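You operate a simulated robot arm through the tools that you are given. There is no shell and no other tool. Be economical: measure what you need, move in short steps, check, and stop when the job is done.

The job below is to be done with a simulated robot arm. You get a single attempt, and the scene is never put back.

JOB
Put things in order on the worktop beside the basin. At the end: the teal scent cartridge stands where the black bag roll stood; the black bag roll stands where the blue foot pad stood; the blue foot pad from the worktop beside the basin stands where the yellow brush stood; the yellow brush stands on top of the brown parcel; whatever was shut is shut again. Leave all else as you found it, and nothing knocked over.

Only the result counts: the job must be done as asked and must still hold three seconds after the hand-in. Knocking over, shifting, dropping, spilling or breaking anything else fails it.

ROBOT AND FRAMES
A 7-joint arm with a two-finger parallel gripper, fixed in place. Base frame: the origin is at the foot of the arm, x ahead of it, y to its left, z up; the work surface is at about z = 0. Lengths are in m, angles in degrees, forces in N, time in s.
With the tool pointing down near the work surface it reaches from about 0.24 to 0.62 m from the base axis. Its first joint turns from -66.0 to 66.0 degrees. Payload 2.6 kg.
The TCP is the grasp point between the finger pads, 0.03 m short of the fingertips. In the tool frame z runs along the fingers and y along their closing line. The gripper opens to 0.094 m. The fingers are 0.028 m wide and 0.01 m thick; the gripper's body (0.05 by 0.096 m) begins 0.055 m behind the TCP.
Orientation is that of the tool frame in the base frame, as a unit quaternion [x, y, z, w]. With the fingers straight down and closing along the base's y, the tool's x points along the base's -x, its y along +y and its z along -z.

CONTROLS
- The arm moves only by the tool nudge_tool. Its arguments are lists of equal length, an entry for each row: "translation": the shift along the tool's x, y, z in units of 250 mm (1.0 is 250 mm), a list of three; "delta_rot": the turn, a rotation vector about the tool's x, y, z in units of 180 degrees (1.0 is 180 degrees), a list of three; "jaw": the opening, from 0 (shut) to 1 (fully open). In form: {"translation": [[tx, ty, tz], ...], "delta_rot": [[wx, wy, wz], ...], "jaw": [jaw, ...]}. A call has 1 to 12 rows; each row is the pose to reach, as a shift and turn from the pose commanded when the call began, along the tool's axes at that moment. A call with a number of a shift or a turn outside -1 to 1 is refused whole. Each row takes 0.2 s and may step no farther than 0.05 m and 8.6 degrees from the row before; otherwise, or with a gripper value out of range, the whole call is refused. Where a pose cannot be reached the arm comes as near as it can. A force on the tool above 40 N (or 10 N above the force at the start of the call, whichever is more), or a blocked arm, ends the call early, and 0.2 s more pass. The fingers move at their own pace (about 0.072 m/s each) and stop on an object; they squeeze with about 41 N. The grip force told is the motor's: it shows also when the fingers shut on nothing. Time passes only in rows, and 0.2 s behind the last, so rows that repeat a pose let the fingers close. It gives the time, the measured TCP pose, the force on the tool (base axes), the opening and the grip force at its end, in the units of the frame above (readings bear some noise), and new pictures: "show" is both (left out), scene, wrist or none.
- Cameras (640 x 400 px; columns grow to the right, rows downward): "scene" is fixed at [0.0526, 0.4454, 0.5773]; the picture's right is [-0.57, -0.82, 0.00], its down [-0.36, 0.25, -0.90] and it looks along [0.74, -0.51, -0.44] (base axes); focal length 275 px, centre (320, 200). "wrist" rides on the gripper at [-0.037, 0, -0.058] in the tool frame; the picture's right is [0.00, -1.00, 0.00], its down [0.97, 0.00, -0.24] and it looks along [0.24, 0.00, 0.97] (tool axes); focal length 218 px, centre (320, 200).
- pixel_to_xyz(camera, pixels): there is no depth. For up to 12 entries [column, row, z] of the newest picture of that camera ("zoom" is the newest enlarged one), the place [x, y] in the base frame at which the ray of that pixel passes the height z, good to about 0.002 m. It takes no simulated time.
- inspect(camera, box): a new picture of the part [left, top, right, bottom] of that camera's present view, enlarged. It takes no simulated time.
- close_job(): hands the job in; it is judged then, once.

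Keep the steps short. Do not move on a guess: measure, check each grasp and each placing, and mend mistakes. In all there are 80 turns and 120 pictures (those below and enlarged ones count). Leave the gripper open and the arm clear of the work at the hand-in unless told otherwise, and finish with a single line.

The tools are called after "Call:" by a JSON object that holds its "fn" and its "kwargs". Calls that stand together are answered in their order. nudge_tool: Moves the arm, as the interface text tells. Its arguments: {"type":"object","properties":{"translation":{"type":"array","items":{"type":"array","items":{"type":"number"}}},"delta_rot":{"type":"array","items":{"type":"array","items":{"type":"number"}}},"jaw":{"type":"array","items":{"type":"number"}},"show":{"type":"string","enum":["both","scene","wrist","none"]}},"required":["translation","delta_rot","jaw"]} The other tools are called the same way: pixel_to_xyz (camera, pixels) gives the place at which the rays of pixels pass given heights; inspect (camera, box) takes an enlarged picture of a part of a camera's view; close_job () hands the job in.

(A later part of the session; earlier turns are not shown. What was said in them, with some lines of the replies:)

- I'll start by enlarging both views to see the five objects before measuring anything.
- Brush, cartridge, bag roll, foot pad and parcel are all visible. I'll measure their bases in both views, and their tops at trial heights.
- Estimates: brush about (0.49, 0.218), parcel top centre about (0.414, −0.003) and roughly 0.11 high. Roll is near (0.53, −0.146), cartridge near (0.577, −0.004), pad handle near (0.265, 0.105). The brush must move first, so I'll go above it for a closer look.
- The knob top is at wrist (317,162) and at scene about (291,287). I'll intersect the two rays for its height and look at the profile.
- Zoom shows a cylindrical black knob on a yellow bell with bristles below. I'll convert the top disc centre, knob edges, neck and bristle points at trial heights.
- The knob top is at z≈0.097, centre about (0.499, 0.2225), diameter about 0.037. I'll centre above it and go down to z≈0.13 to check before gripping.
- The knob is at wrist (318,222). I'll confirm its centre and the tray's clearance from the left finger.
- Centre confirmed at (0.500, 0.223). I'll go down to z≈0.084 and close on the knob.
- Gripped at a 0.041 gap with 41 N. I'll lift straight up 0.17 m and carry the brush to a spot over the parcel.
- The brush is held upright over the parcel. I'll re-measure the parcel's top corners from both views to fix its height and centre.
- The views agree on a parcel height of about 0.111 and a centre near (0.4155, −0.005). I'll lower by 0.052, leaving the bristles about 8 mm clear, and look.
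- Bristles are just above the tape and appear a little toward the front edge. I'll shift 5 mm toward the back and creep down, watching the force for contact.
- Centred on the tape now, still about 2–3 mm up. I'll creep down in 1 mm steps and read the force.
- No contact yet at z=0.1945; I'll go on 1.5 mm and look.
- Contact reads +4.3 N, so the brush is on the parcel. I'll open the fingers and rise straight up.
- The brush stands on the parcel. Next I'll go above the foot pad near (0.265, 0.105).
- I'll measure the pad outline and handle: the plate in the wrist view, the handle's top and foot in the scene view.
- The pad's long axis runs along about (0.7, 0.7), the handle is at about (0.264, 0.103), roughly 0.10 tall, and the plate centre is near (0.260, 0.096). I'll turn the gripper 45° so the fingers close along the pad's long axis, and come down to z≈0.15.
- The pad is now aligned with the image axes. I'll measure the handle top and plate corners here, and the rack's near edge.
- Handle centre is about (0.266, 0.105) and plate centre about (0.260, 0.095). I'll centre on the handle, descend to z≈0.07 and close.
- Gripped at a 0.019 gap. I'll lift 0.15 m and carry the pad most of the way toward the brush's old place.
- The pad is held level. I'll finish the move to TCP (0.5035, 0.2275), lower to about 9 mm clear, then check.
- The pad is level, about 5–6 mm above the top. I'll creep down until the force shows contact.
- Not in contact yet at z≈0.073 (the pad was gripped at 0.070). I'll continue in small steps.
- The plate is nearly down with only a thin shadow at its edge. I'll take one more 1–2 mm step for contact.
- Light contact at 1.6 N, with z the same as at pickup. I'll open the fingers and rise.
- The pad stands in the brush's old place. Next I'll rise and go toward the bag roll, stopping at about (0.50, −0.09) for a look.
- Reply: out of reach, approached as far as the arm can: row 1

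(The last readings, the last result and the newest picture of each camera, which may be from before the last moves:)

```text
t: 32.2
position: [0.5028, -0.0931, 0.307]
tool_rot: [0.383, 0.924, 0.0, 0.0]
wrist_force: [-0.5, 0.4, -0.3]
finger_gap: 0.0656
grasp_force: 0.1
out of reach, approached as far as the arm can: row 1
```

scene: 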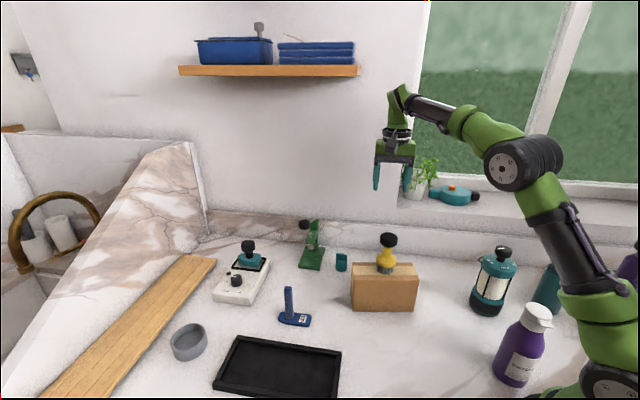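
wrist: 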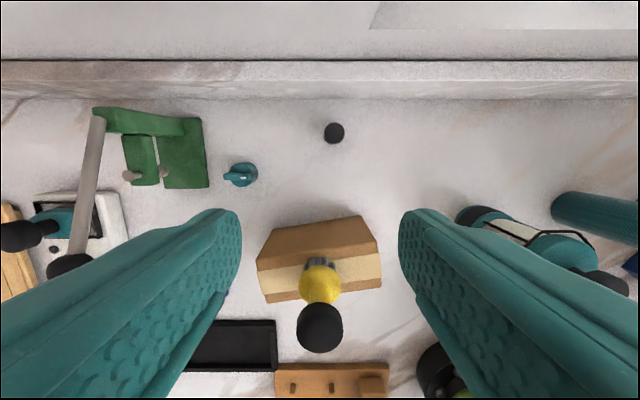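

The roll is at wrist (334,132) and the ledge foot is at row 97. I'll measure the roll, ledge and cartridge from here, and enlarge the roll.

Call:
{"fn": "pixel_to_xyz", "kwargs": {"camera": "wrist", "pixels": [[334, 132, 0.0], [334, 132, 0.06], [334, 97, 0.0], [334, 80, 0.05], [334, 80, 0.1], [334, 61, 0.1], [241, 175, 0.0], [241, 175, 0.05], [325, 132, 0.06], [344, 132, 0.06]]}}

Call:
{"fn": "inspect", "kwargs": {"camera": "wrist", "box": [200, 60, 380, 210]}}

Call:
{"fn": "inspect", "kwargs": {"camera": "scene", "box": [326, 220, 406, 280]}}

```text
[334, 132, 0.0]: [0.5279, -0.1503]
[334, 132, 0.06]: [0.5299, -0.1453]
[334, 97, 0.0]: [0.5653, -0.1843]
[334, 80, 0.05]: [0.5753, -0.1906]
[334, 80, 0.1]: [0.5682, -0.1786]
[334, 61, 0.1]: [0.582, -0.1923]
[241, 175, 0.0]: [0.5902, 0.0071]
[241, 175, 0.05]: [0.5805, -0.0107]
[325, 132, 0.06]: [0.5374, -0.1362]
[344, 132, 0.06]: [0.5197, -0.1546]
```

```text
2.67 times, centred on (290, 135) of wrist
```

zoom: 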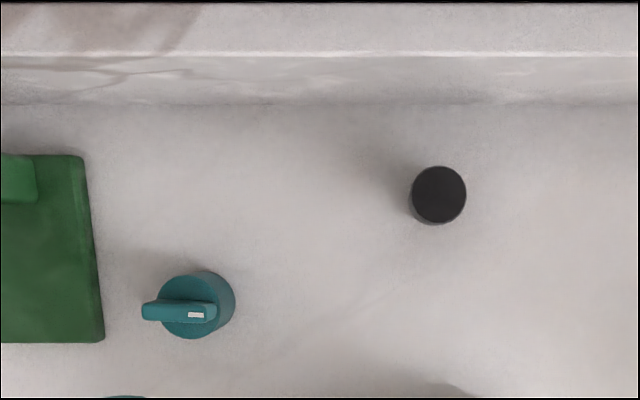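

```text
6.67 times, centred on (366, 250) of scene
```

zoom: 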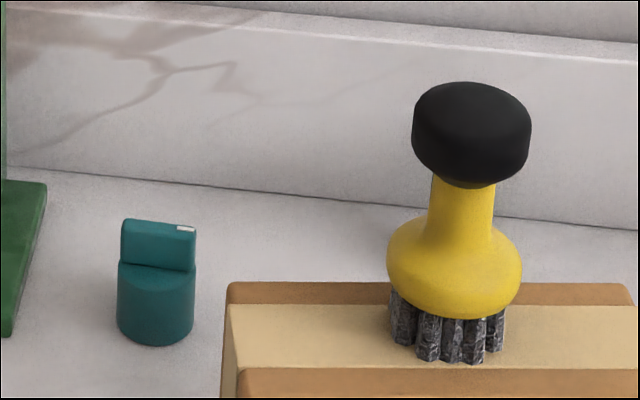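

The roll is at about (0.5285, −0.147), 0.025 across. The ledge face is 0.052 behind it and about 0.094 high. To keep the camera from overhanging the ledge, I'll turn −90° so it points along the ledge, centre over the roll and come down to z≈0.2.

Call:
{"fn": "nudge_tool", "kwargs": {"translation": [[-0.02, -0.007, 0.0], [-0.04, -0.014, 0.0], [-0.06, -0.021, 0.05], [-0.08, -0.028, 0.1], [-0.1, -0.035, 0.15], [-0.12, -0.042, 0.2], [-0.14, -0.049, 0.25], [-0.16, -0.056, 0.3], [-0.18, -0.063, 0.35], [-0.2, -0.07, 0.4], [-0.225, -0.08, 0.42], [-0.225, -0.08, 0.42]], "delta_rot": [[0, 0, -0.0455], [0, 0, -0.0909], [0, 0, -0.1364], [0, 0, -0.1818], [0, 0, -0.2273], [0, 0, -0.2727], [0, 0, -0.3182], [0, 0, -0.3636], [0, 0, -0.4091], [0, 0, -0.4545], [0, 0, -0.5], [0, 0, -0.5]], "jaw": [0.55, 0.55, 0.55, 0.55, 0.55, 0.55, 0.55, 0.55, 0.55, 0.55, 0.55, 0.55]}}

```text
t: 34.8
position: [0.5302, -0.1444, 0.2015]
tool_rot: [-0.383, 0.924, 0.0, 0.0]
wrist_force: [0.6, 0.4, -0.6]
finger_gap: 0.0515
grasp_force: 0.0
```

scene: 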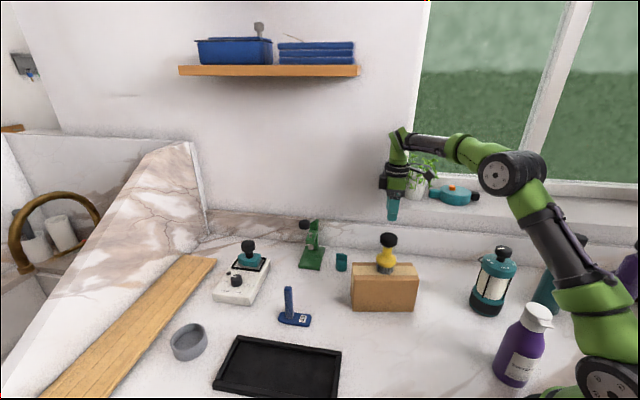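
wrist: 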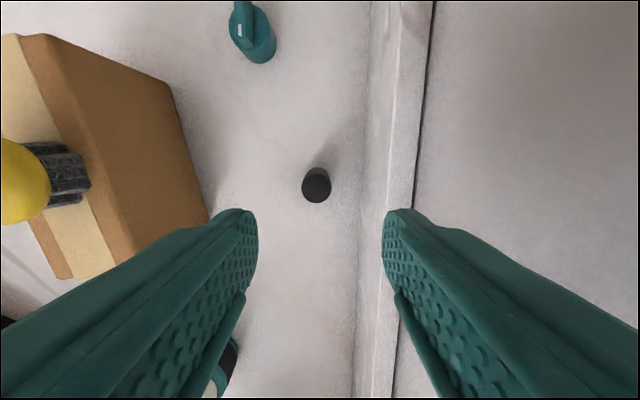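

Now the ledge runs vertically at columns 360–400 and the roll is at (316,186). I'll measure both here.

Call:
{"fn": "inspect", "kwargs": {"camera": "wrist", "box": [270, 130, 430, 240]}}

Call:
{"fn": "pixel_to_xyz", "kwargs": {"camera": "wrist", "pixels": [[316, 187, 0.06], [302, 187, 0.06], [331, 187, 0.06], [318, 178, 0.0], [360, 187, 0.0], [387, 187, 0.09], [411, 187, 0.09], [250, 40, 0.0]]}}

```text
3.64 times, centred on (350, 185) of wrist
```

zoom: 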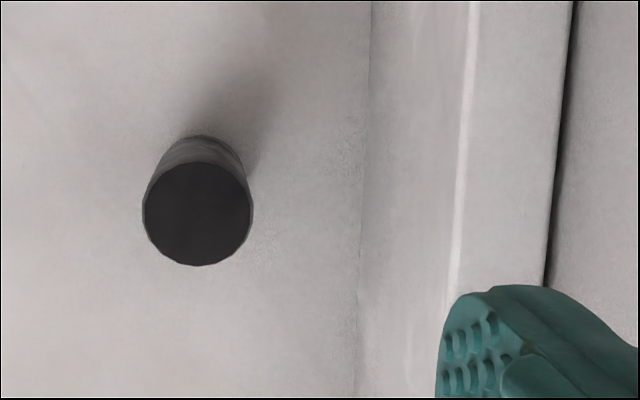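

```text
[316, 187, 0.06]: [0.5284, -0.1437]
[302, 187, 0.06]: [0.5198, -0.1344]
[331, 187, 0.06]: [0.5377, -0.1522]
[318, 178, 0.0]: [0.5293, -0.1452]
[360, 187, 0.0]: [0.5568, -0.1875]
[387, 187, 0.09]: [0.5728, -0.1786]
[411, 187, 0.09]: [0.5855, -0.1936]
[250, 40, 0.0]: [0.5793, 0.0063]
```

The roll is at (0.528, −0.145), about 0.062 tall, and the ledge face is 0.05 from its axis. The fingers reach only about 0.034 to the side, so I'll descend to z≈0.048 and close.

Call:
{"fn": "nudge_tool", "kwargs": {"translation": [[0.007, 0.005, 0.15], [0.007, 0.005, 0.3], [0.007, 0.005, 0.45], [0.007, 0.005, 0.56], [0.007, 0.005, 0.612], [0.007, 0.005, 0.612], [0.007, 0.005, 0.612], [0.007, 0.005, 0.612], [0.007, 0.005, 0.612]], "delta_rot": [[0, 0, 0], [0, 0, 0], [0, 0, 0], [0, 0, 0], [0, 0, 0], [0, 0, 0], [0, 0, 0], [0, 0, 0], [0, 0, 0]], "jaw": [0.5, 0.5, 0.5, 0.5, 0.5, 0.5, 0.2, 0.1, 0.1]}}

```text
t: 36.8
position: [0.5275, -0.1484, 0.0493]
tool_rot: [-0.383, 0.924, 0.001, 0.0]
wrist_force: [0.0, 0.0, -1.1]
finger_gap: 0.0278
grasp_force: 40.9
```

scene: 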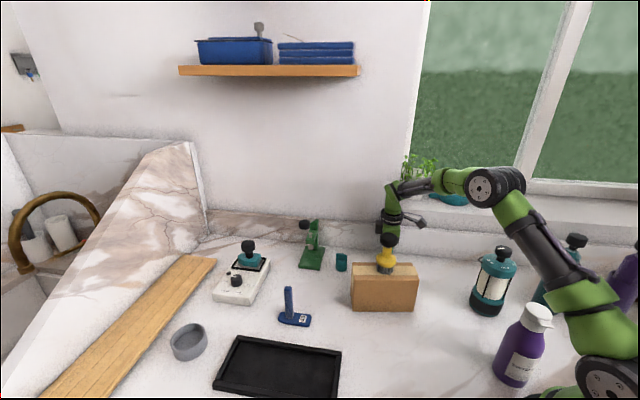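
wrist: 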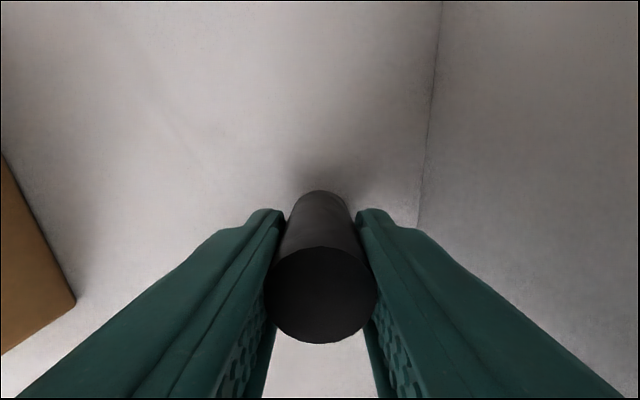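

Gripped at a 0.028 gap. I'll lift high, since the roll must clear the brush top at 0.207, and start across.

Call:
{"fn": "nudge_tool", "kwargs": {"translation": [[0, 0, -0.12], [0, 0, -0.3], [0, 0, -0.48], [0, 0, -0.66], [0, 0, -0.82], [0.003, 0.1, -0.92], [0.007, 0.2, -1.0], [0.014, 0.39, -1.0], [0.021, 0.58, -1.0], [0.028, 0.77, -1.0], [0.034, 0.96, -1.0], [0.034, 0.96, -1.0]], "delta_rot": [[0, 0, 0], [0, 0, 0], [0, 0, 0], [0, 0, 0], [0, 0, 0], [0, 0, 0], [0, 0, 0], [0, 0, 0], [0, 0, 0], [0, 0, 0], [0, 0, 0], [0, 0, 0]], "jaw": [0.1, 0.1, 0.1, 0.1, 0.1, 0.1, 0.1, 0.1, 0.1, 0.1, 0.1, 0.1]}}

```text
t: 39.4
position: [0.3527, 0.0133, 0.3015]
tool_rot: [-0.382, 0.924, 0.0, 0.0]
wrist_force: [-0.7, -0.7, -0.7]
finger_gap: 0.0277
grasp_force: 40.6
```

scene: 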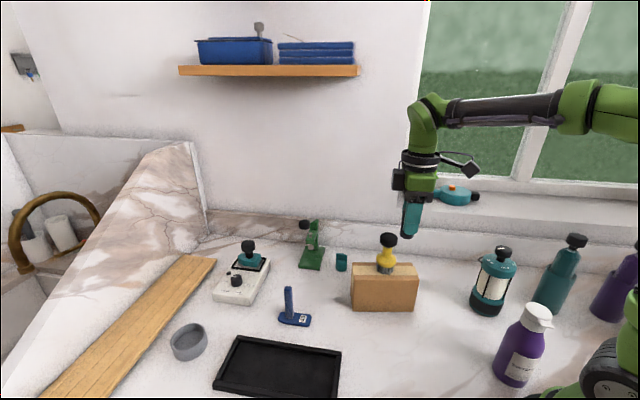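
wrist: 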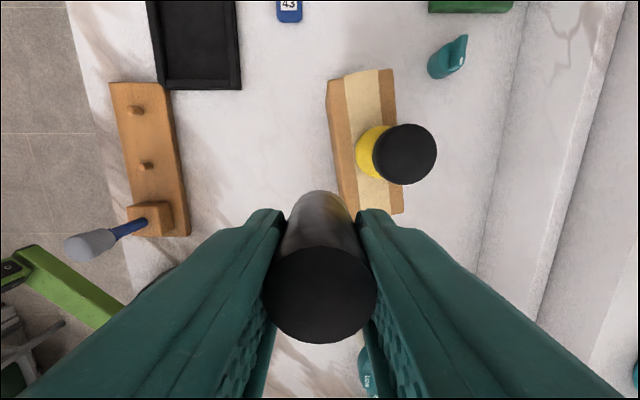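

Clear of the brush. I'll continue to (0.2625, 0.100) and lower to about 10 mm above the surface.

Call:
{"fn": "nudge_tool", "kwargs": {"translation": [[0.003, 0.17, 0], [0.006, 0.34, 0], [0.01, 0.5, 0], [0.01, 0.5, 0.16], [0.01, 0.5, 0.33], [0.01, 0.5, 0.5], [0.01, 0.5, 0.67], [0.01, 0.5, 0.84], [0.01, 0.5, 0.965], [0.01, 0.5, 0.965]], "delta_rot": [[0, 0, 0], [0, 0, 0], [0, 0, 0], [0, 0, 0], [0, 0, 0], [0, 0, 0], [0, 0, 0], [0, 0, 0], [0, 0, 0], [0, 0, 0]], "jaw": [0.1, 0.1, 0.1, 0.1, 0.1, 0.1, 0.1, 0.1, 0.1, 0.1]}}

```text
t: 41.6
position: [0.2603, 0.1027, 0.0555]
tool_rot: [-0.382, 0.924, 0.0, -0.001]
wrist_force: [0.4, 0.3, -0.3]
finger_gap: 0.0277
grasp_force: 41.3
```

scene: 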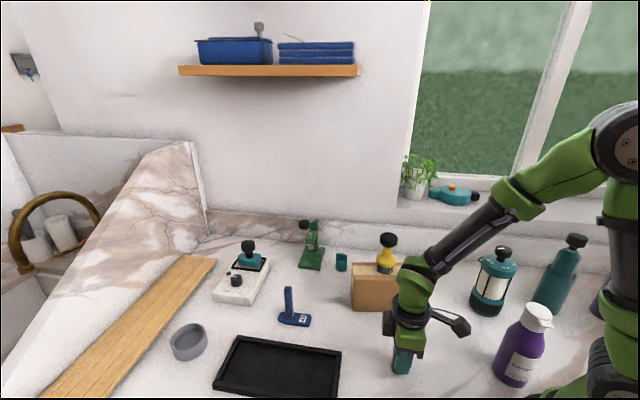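
wrist: 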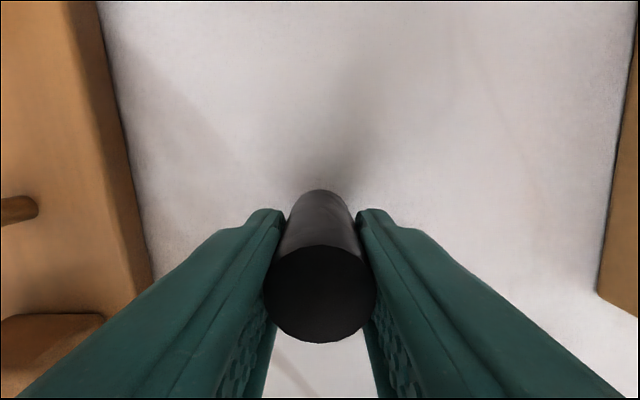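

The roll is in place and upright. Contact is expected near z≈0.0485, so I'll creep down.

Call:
{"fn": "nudge_tool", "kwargs": {"translation": [[0, 0, 0.008], [0, 0, 0.016], [0, 0, 0.02], [0, 0, 0.02]], "delta_rot": [[0, 0, 0], [0, 0, 0], [0, 0, 0], [0, 0, 0]], "jaw": [0.1, 0.1, 0.1, 0.1], "show": "none"}}

Call:
{"fn": "nudge_tool", "kwargs": {"translation": [[0, 0, 0.003], [0, 0, 0.006], [0, 0, 0.006]], "delta_rot": [[0, 0, 0], [0, 0, 0], [0, 0, 0]], "jaw": [0.1, 0.1, 0.1], "show": "none"}}

```text
t: 42.6
position: [0.2611, 0.1021, 0.0513]
tool_rot: [-0.382, 0.924, 0.0, 0.0]
wrist_force: [0.1, 0.0, 0.3]
finger_gap: 0.0277
grasp_force: 41.4
```

```text
t: 43.4
position: [0.2623, 0.1024, 0.0497]
tool_rot: [-0.383, 0.924, 0.0, 0.0]
wrist_force: [-0.3, 0.1, -0.3]
finger_gap: 0.0278
grasp_force: 40.9
```

Call:
{"fn": "nudge_tool", "kwargs": {"translation": [[0, 0, 0.003], [0, 0, 0.005], [0, 0, 0.005]], "delta_rot": [[0, 0, 0], [0, 0, 0], [0, 0, 0]], "jaw": [0.1, 0.1, 0.1], "show": "none"}}

Call:
{"fn": "inspect", "kwargs": {"camera": "scene", "box": [370, 330, 434, 390]}}

```text
t: 44.2
position: [0.2607, 0.1016, 0.0488]
tool_rot: [-0.383, 0.924, 0.001, -0.001]
wrist_force: [0.0, -1.0, -0.6]
finger_gap: 0.0273
grasp_force: 41.1
```

```text
6.67 times, centred on (402, 360) of scene
```

zoom: 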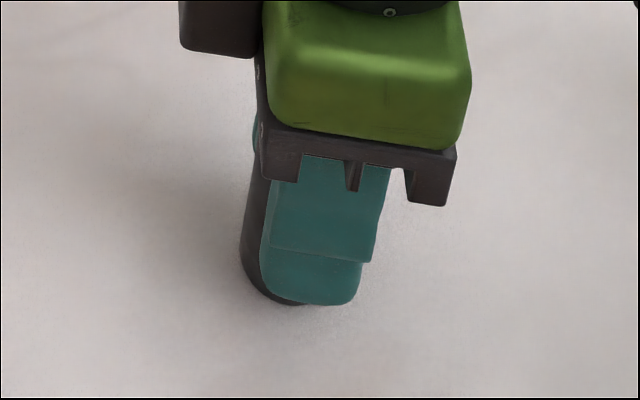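

No contact force yet; I'll take further 1 mm steps.

Call:
{"fn": "nudge_tool", "kwargs": {"translation": [[0, 0, 0.002], [0, 0, 0.004], [0, 0, 0.004]], "delta_rot": [[0, 0, 0], [0, 0, 0], [0, 0, 0]], "jaw": [0.1, 0.1, 0.1], "show": "none"}}

Call:
{"fn": "nudge_tool", "kwargs": {"translation": [[0, 0, 0.002], [0, 0, 0.003], [0, 0, 0.003]], "delta_rot": [[0, 0, 0], [0, 0, 0], [0, 0, 0]], "jaw": [0.1, 0.1, 0.1], "show": "none"}}

```text
t: 45.0
position: [0.2615, 0.1039, 0.0489]
tool_rot: [-0.383, 0.924, 0.0, -0.001]
wrist_force: [-0.1, 0.3, -0.2]
finger_gap: 0.0276
grasp_force: 41.0
```

```text
t: 45.8
position: [0.2617, 0.1028, 0.0497]
tool_rot: [-0.383, 0.924, 0.001, 0.0]
wrist_force: [-0.8, -0.4, -0.4]
finger_gap: 0.0276
grasp_force: 41.2
```

Call:
{"fn": "nudge_tool", "kwargs": {"translation": [[0, 0, 0.002], [0, 0, 0.004], [0, 0, 0.004]], "delta_rot": [[0, 0, 0], [0, 0, 0], [0, 0, 0]], "jaw": [0.1, 0.1, 0.1], "show": "none"}}

```text
t: 46.6
position: [0.2616, 0.1025, 0.048]
tool_rot: [-0.383, 0.924, 0.0, 0.0]
wrist_force: [-8.7, -2.5, 29.2]
finger_gap: 0.0276
grasp_force: 40.7
```

Firm contact at 29 N. I'll back off 0.7 mm to relieve it, then open and rise.

Call:
{"fn": "nudge_tool", "kwargs": {"translation": [[0, 0, -0.003], [0, 0, -0.003]], "delta_rot": [[0, 0, 0], [0, 0, 0]], "jaw": [0.1, 0.1], "show": "none"}}

Call:
{"fn": "nudge_tool", "kwargs": {"translation": [[0, 0, 0], [0, 0, 0], [0, 0, 0], [0, 0, -0.1], [0, 0, -0.28], [0, 0, -0.46], [0, 0, -0.64], [0, 0, -0.82], [0, 0, -0.98], [0, 0, -0.98]], "delta_rot": [[0, 0, 0], [0, 0, 0], [0, 0, 0], [0, 0, 0], [0, 0, 0], [0, 0, 0], [0, 0, 0], [0, 0, 0], [0, 0, 0], [0, 0, 0]], "jaw": [0.35, 0.5, 0.5, 0.5, 0.5, 0.5, 0.5, 0.5, 0.5, 0.5]}}

```text
t: 47.2
position: [0.2616, 0.1023, 0.048]
tool_rot: [-0.383, 0.924, -0.001, 0.001]
wrist_force: [0.4, -2.7, 13.9]
finger_gap: 0.0274
grasp_force: 40.7
```

```text
t: 49.4
position: [0.264, 0.1028, 0.2923]
tool_rot: [-0.383, 0.924, 0.0, 0.0]
wrist_force: [0.9, 0.2, 0.4]
finger_gap: 0.0472
grasp_force: 0.0
```

scene: 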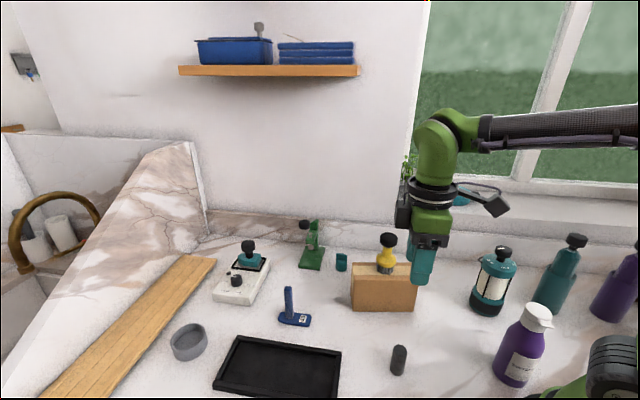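
wrist: 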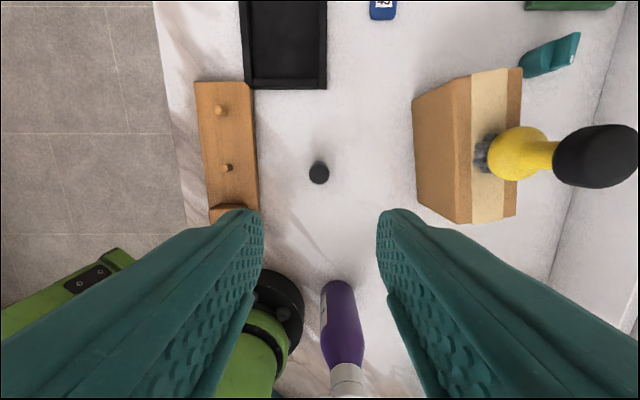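

The roll stands in the pad's old place. The cartridge is next, so I'll travel high to about (0.53, 0.04) and look at it.

Call:
{"fn": "nudge_tool", "kwargs": {"translation": [[-0.09, -0.15, 0], [-0.18, -0.3, 0], [-0.27, -0.45, 0], [-0.36, -0.6, 0.03], [-0.45, -0.75, 0.07], [-0.54, -0.88, 0.1], [-0.574, -0.93, 0.13], [-0.574, -0.93, 0.13]], "delta_rot": [[0, 0, 0], [0, 0, 0], [0, 0, 0], [0, 0, 0], [0, 0, 0], [0, 0, 0], [0, 0, 0], [0, 0, 0]], "jaw": [0.6, 0.6, 0.6, 0.6, 0.6, 0.6, 0.6, 0.6]}}

Call:
{"fn": "inspect", "kwargs": {"camera": "wrist", "box": [200, 0, 440, 240]}}

Call:
{"fn": "inspect", "kwargs": {"camera": "scene", "box": [310, 230, 370, 280]}}

```text
t: 51.2
position: [0.5295, 0.0391, 0.2604]
tool_rot: [-0.382, 0.924, 0.0, 0.0]
wrist_force: [-0.8, -0.6, 0.5]
finger_gap: 0.0563
grasp_force: 0.0
```

scene: 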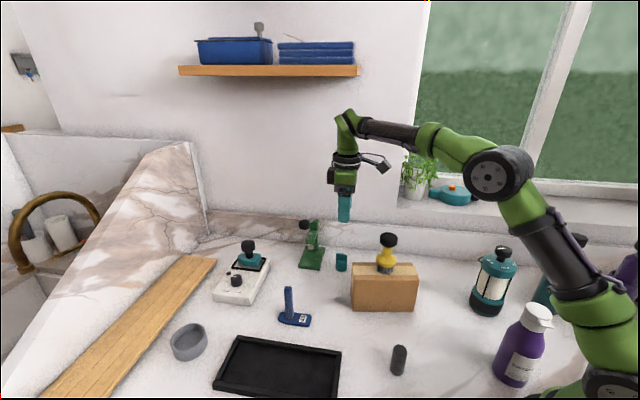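
wrist: 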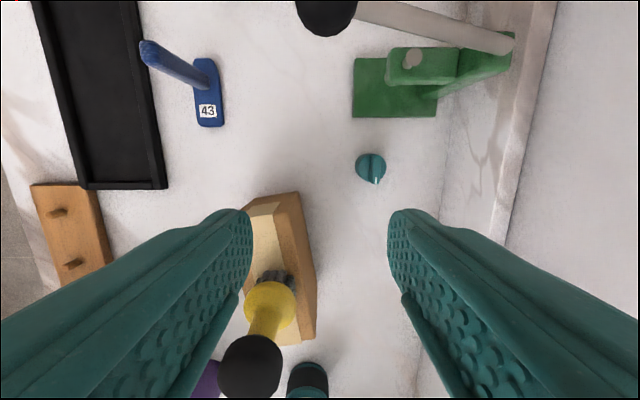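

```text
1.67 times, centred on (320, 120) of wrist
```

zoom: 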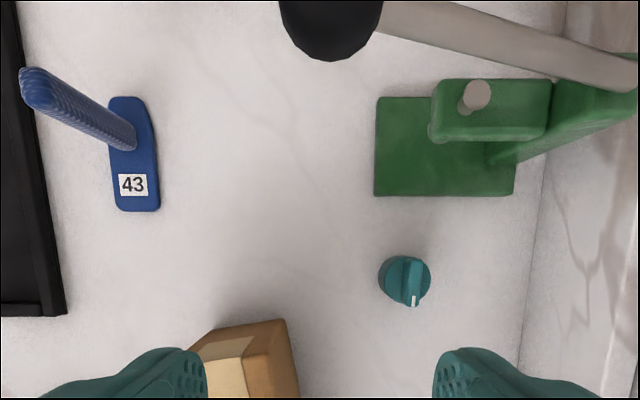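

```text
8.00 times, centred on (340, 255) of scene
```

zoom: 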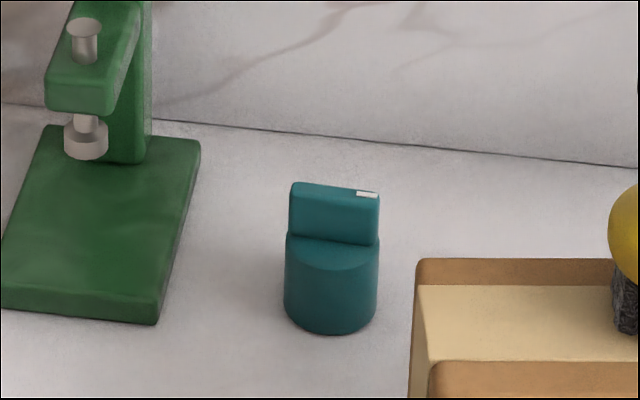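

The cartridge is at wrist (371,168), with the green press on its far side. I'll measure the cartridge, press base edge and press head, and the cartridge heights in the scene zoom.

Call:
{"fn": "pixel_to_xyz", "kwargs": {"camera": "zoom", "pixels": [[331, 330, 0.0], [331, 262, 0.03], [331, 262, 0.035], [290, 215, 0.05], [335, 186, 0.05], [335, 186, 0.055], [335, 186, 0.06], [284, 300, 0.0], [377, 305, 0.0]]}}

Call:
{"fn": "pixel_to_xyz", "kwargs": {"camera": "wrist", "pixels": [[370, 168, 0.0], [370, 168, 0.03], [355, 168, 0.03], [386, 168, 0.03], [375, 166, 0.05], [372, 153, 0.05], [375, 183, 0.05], [385, 117, 0.015], [400, 84, 0.1], [335, 35, 0.15]]}}

Call:
{"fn": "inspect", "kwargs": {"camera": "wrist", "box": [340, 140, 400, 200]}}

```text
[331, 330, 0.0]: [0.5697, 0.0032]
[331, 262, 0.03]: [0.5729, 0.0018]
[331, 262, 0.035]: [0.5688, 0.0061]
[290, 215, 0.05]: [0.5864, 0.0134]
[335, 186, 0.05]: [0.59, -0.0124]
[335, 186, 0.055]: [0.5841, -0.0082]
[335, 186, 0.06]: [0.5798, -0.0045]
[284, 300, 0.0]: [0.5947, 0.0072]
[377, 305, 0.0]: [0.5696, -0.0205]
```

```text
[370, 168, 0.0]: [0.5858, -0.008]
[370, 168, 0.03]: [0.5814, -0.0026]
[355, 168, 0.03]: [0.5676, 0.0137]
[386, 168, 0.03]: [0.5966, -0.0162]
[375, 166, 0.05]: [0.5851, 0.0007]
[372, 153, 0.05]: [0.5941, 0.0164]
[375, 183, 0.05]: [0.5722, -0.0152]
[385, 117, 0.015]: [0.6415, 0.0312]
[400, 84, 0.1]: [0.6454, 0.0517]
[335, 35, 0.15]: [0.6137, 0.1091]
```

```text
6.67 times, centred on (370, 170) of wrist
```

zoom: 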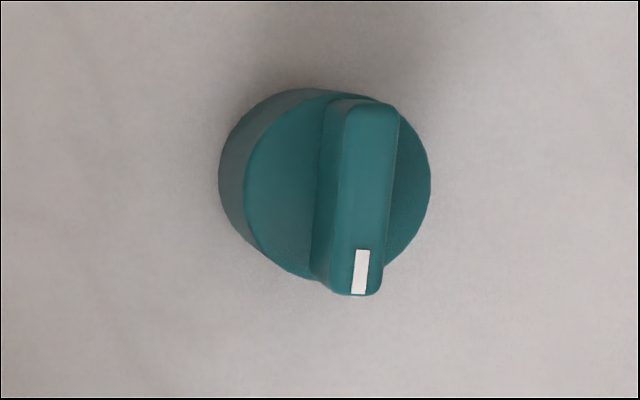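

The cartridge cylinder is centred near (0.5845, −0.006), about 0.038 across and 0.033 tall, with a fin to about 0.055. I'll move over it and down to z≈0.12, then check clearance to the press.

Call:
{"fn": "nudge_tool", "kwargs": {"translation": [[-0.014, -0.14, 0.05], [-0.028, -0.283, 0.1], [-0.028, -0.283, 0.25], [-0.028, -0.283, 0.42], [-0.028, -0.283, 0.56], [-0.028, -0.283, 0.56]], "delta_rot": [[0, 0, 0], [0, 0, 0], [0, 0, 0], [0, 0, 0], [0, 0, 0], [0, 0, 0]], "jaw": [0.65, 0.65, 0.65, 0.65, 0.65, 0.65], "show": "wrist"}}

Call:
{"fn": "inspect", "kwargs": {"camera": "scene", "box": [280, 190, 400, 290]}}

```text
t: 52.6
position: [0.5835, -0.0052, 0.1189]
tool_rot: [-0.383, 0.924, 0.0, 0.0]
wrist_force: [-0.5, -0.1, -0.1]
finger_gap: 0.061
grasp_force: 0.2
```

wrist: 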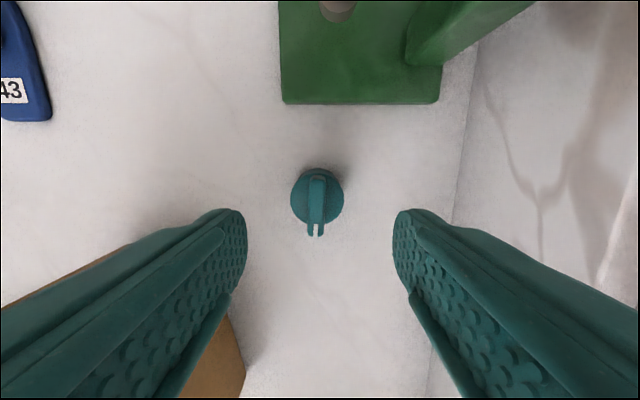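

```text
4.00 times, centred on (340, 240) of scene
```

zoom: 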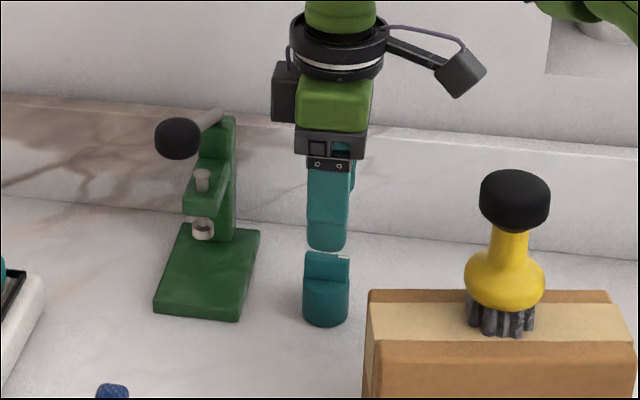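

There's clear room to the press, and the wrist camera block is high. The cartridge is at wrist (318,197); I'll measure it precisely.

Call:
{"fn": "inspect", "kwargs": {"camera": "wrist", "box": [270, 150, 370, 250]}}

Call:
{"fn": "pixel_to_xyz", "kwargs": {"camera": "wrist", "pixels": [[317, 199, 0.033], [291, 199, 0.033], [344, 199, 0.033], [317, 175, 0.033], [317, 226, 0.033], [360, 104, 0.015], [317, 205, 0.055]]}}

```text
4.00 times, centred on (320, 200) of wrist
```

zoom: 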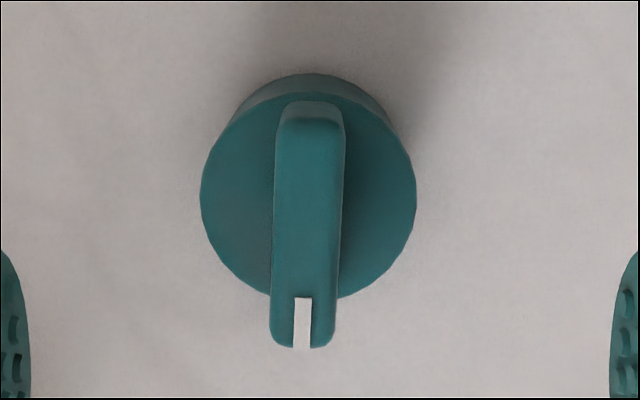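

```text
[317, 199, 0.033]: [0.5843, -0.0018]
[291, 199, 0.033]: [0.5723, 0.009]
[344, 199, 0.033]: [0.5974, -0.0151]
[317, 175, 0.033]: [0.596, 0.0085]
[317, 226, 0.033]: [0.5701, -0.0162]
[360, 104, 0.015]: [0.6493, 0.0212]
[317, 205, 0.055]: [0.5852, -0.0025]
```

Centre is (0.584, −0.0025), diameter about 0.036. I'll descend to z≈0.040 and close on the cylinder.

Call:
{"fn": "nudge_tool", "kwargs": {"translation": [[-0.01, 0.005, 0.1], [-0.01, 0.005, 0.2], [-0.01, 0.005, 0.28], [-0.01, 0.005, 0.316], [-0.01, 0.005, 0.316], [-0.01, 0.005, 0.316], [-0.01, 0.005, 0.316], [-0.01, 0.005, 0.316]], "delta_rot": [[0, 0, 0], [0, 0, 0], [0, 0, 0], [0, 0, 0], [0, 0, 0], [0, 0, 0], [0, 0, 0], [0, 0, 0]], "jaw": [0.65, 0.65, 0.65, 0.65, 0.45, 0.3, 0.2, 0.2]}}

```text
t: 54.4
position: [0.5843, -0.0028, 0.0407]
tool_rot: [-0.383, 0.924, 0.0, 0.0]
wrist_force: [-0.8, 0.2, 2.5]
finger_gap: 0.0353
grasp_force: 40.4
```

scene: 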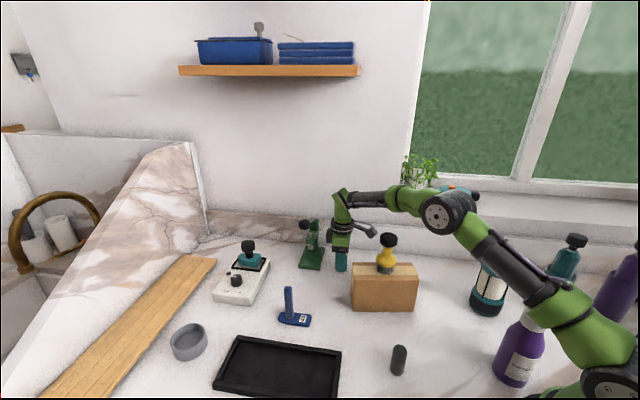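
wrist: 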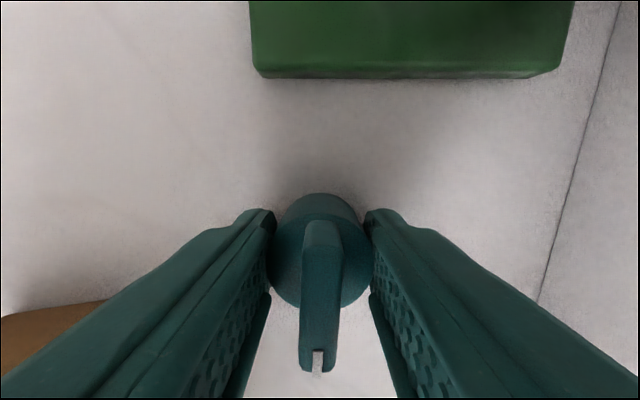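

Gripped at a 0.035 gap. I'll lift 0.125 m, carry it to the roll's old place at (0.528, −0.1465) and come down to about 25 mm above the surface for a check.

Call:
{"fn": "nudge_tool", "kwargs": {"translation": [[0, 0, -0.1], [0, 0, -0.3], [0, 0, -0.5], [0.14, -0.06, -0.5], [0.28, -0.12, -0.5], [0.42, -0.18, -0.5], [0.566, -0.247, -0.5], [0.566, -0.247, -0.4], [0.566, -0.247, -0.25], [0.566, -0.247, -0.1], [0.566, -0.247, -0.1]], "delta_rot": [[0, 0, 0], [0, 0, 0], [0, 0, 0], [0, 0, 0], [0, 0, 0], [0, 0, 0], [0, 0, 0], [0, 0, 0], [0, 0, 0], [0, 0, 0], [0, 0, 0]], "jaw": [0.2, 0.2, 0.2, 0.2, 0.2, 0.2, 0.2, 0.2, 0.2, 0.2, 0.2]}}

```text
t: 56.8
position: [0.5264, -0.1457, 0.0658]
tool_rot: [-0.383, 0.924, 0.0, 0.0]
wrist_force: [0.9, -0.4, -1.0]
finger_gap: 0.0351
grasp_force: 41.0
```

scene: 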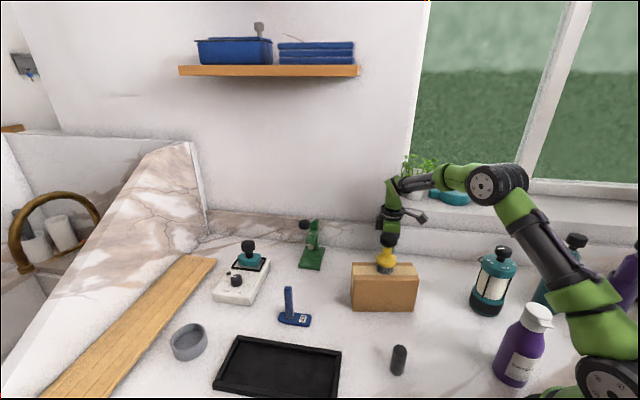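
wrist: 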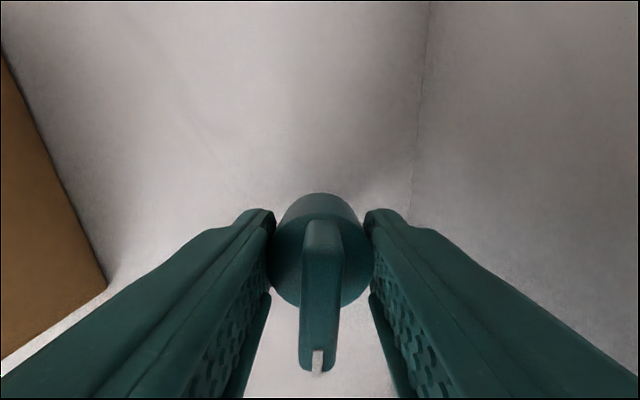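

Position is right at (0.5265, −0.146), and the held cartridge is unchanged. I'll lower 22 mm, then creep to contact.

Call:
{"fn": "nudge_tool", "kwargs": {"translation": [[0, 0, 0.04], [0, 0, 0.075], [0, 0, 0.09], [0, 0, 0.09]], "delta_rot": [[0, 0, 0], [0, 0, 0], [0, 0, 0], [0, 0, 0]], "jaw": [0.2, 0.2, 0.2, 0.2], "show": "none"}}

Call:
{"fn": "nudge_tool", "kwargs": {"translation": [[0, 0, 0.003], [0, 0, 0.006], [0, 0, 0.006]], "delta_rot": [[0, 0, 0], [0, 0, 0], [0, 0, 0]], "jaw": [0.2, 0.2, 0.2], "show": "none"}}

```text
t: 57.8
position: [0.5285, -0.1461, 0.0444]
tool_rot: [-0.383, 0.924, 0.0, 0.0]
wrist_force: [0.4, 0.2, -1.5]
finger_gap: 0.0352
grasp_force: 41.0
```

```text
t: 58.6
position: [0.5277, -0.1467, 0.0418]
tool_rot: [-0.383, 0.924, 0.0, 0.0]
wrist_force: [-0.2, 0.3, -1.2]
finger_gap: 0.0353
grasp_force: 41.2
```

No contact yet; I'll take sub-millimetre steps.

Call:
{"fn": "nudge_tool", "kwargs": {"translation": [[0, 0, 0.001], [0, 0, 0.003], [0, 0, 0.003]], "delta_rot": [[0, 0, 0], [0, 0, 0], [0, 0, 0]], "jaw": [0.2, 0.2, 0.2], "show": "none"}}

Call:
{"fn": "nudge_tool", "kwargs": {"translation": [[0, 0, 0.001], [0, 0, 0.002], [0, 0, 0.002]], "delta_rot": [[0, 0, 0], [0, 0, 0], [0, 0, 0]], "jaw": [0.2, 0.2, 0.2], "show": "none"}}

```text
t: 59.4
position: [0.5276, -0.1465, 0.0421]
tool_rot: [-0.383, 0.924, 0.001, 0.001]
wrist_force: [1.1, 0.1, 1.3]
finger_gap: 0.0354
grasp_force: 40.5
```

```text
t: 60.2
position: [0.5275, -0.1459, 0.0424]
tool_rot: [-0.383, 0.924, 0.0, 0.001]
wrist_force: [-1.4, -0.2, 10.5]
finger_gap: 0.035
grasp_force: 41.3
```

Contact at 10 N, so the cartridge is down. I'll open slightly, short of the ledge, and rise.

Call:
{"fn": "nudge_tool", "kwargs": {"translation": [[0, 0, 0], [0, 0, 0], [0, 0, 0], [0, 0, -0.1], [0, 0, -0.28], [0, 0, -0.46], [0, 0, -0.64], [0, 0, -0.82], [0.05, 0.1, -0.9], [0.05, 0.1, -0.9]], "delta_rot": [[0, 0, 0], [0, 0, 0], [0, 0, 0], [0, 0, 0], [0, 0, 0], [0, 0, 0], [0, 0, 0], [0, 0, 0], [0, 0, 0], [0, 0, 0]], "jaw": [0.45, 0.55, 0.55, 0.55, 0.55, 0.55, 0.55, 0.55, 0.8, 0.8]}}

Call:
{"fn": "inspect", "kwargs": {"camera": "scene", "box": [270, 220, 430, 390]}}

```text
t: 62.4
position: [0.5011, -0.1362, 0.2653]
tool_rot: [-0.383, 0.924, 0.0, 0.0]
wrist_force: [0.2, 0.2, 0.1]
finger_gap: 0.0755
grasp_force: 0.1
```

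scene: 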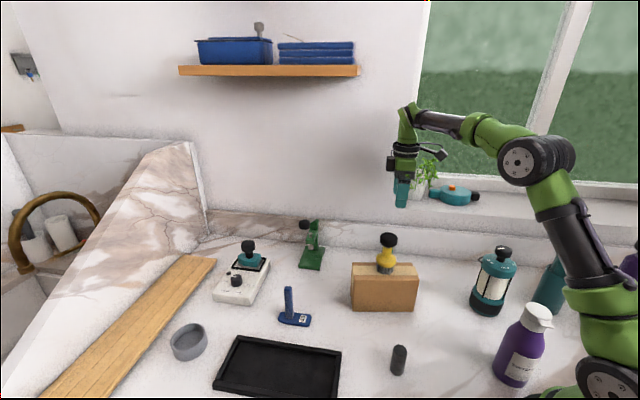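
wrist: 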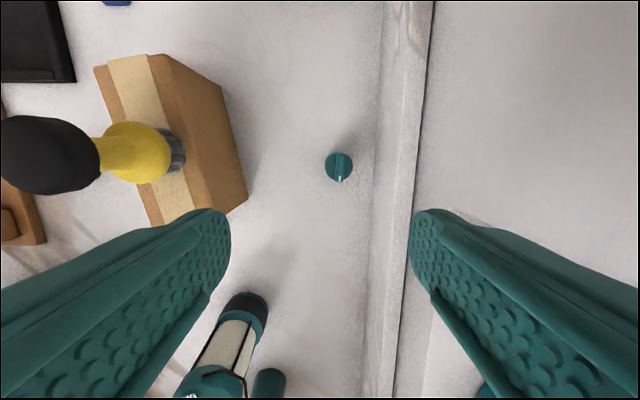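

```text
2.35 times, centred on (350, 305) of scene
```

zoom: 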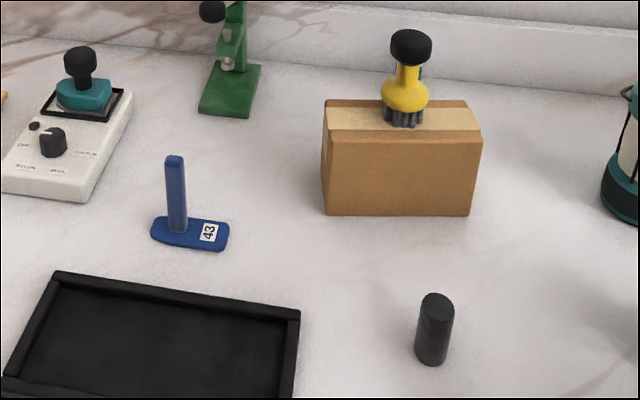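

Everything stands. I'll check the final places of the cartridge, pad and roll by measurement.

Call:
{"fn": "pixel_to_xyz", "kwargs": {"camera": "wrist", "pixels": [[339, 167, 0.033]]}}

Call:
{"fn": "pixel_to_xyz", "kwargs": {"camera": "zoom", "pixels": [[437, 300, 0.062], [191, 232, 0.01], [176, 158, 0.1]]}}

```text
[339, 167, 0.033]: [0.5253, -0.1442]
```

```text
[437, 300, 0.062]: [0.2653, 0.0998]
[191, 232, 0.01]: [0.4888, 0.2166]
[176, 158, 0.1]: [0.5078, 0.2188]
```

All four objects measure within about 1 cm of their targets and stand upright. The brush is on the parcel, nothing was opened, and the gripper is open and clear, so I'll hand in.

Call:
{"fn": "close_job", "kwargs": {}}

```text
The job is handed in.
```

The job is handed in: the cartridge, bag roll and foot pad each stand in their new places, the brush stands on the parcel, nothing was knocked over, and nothing shut was opened.
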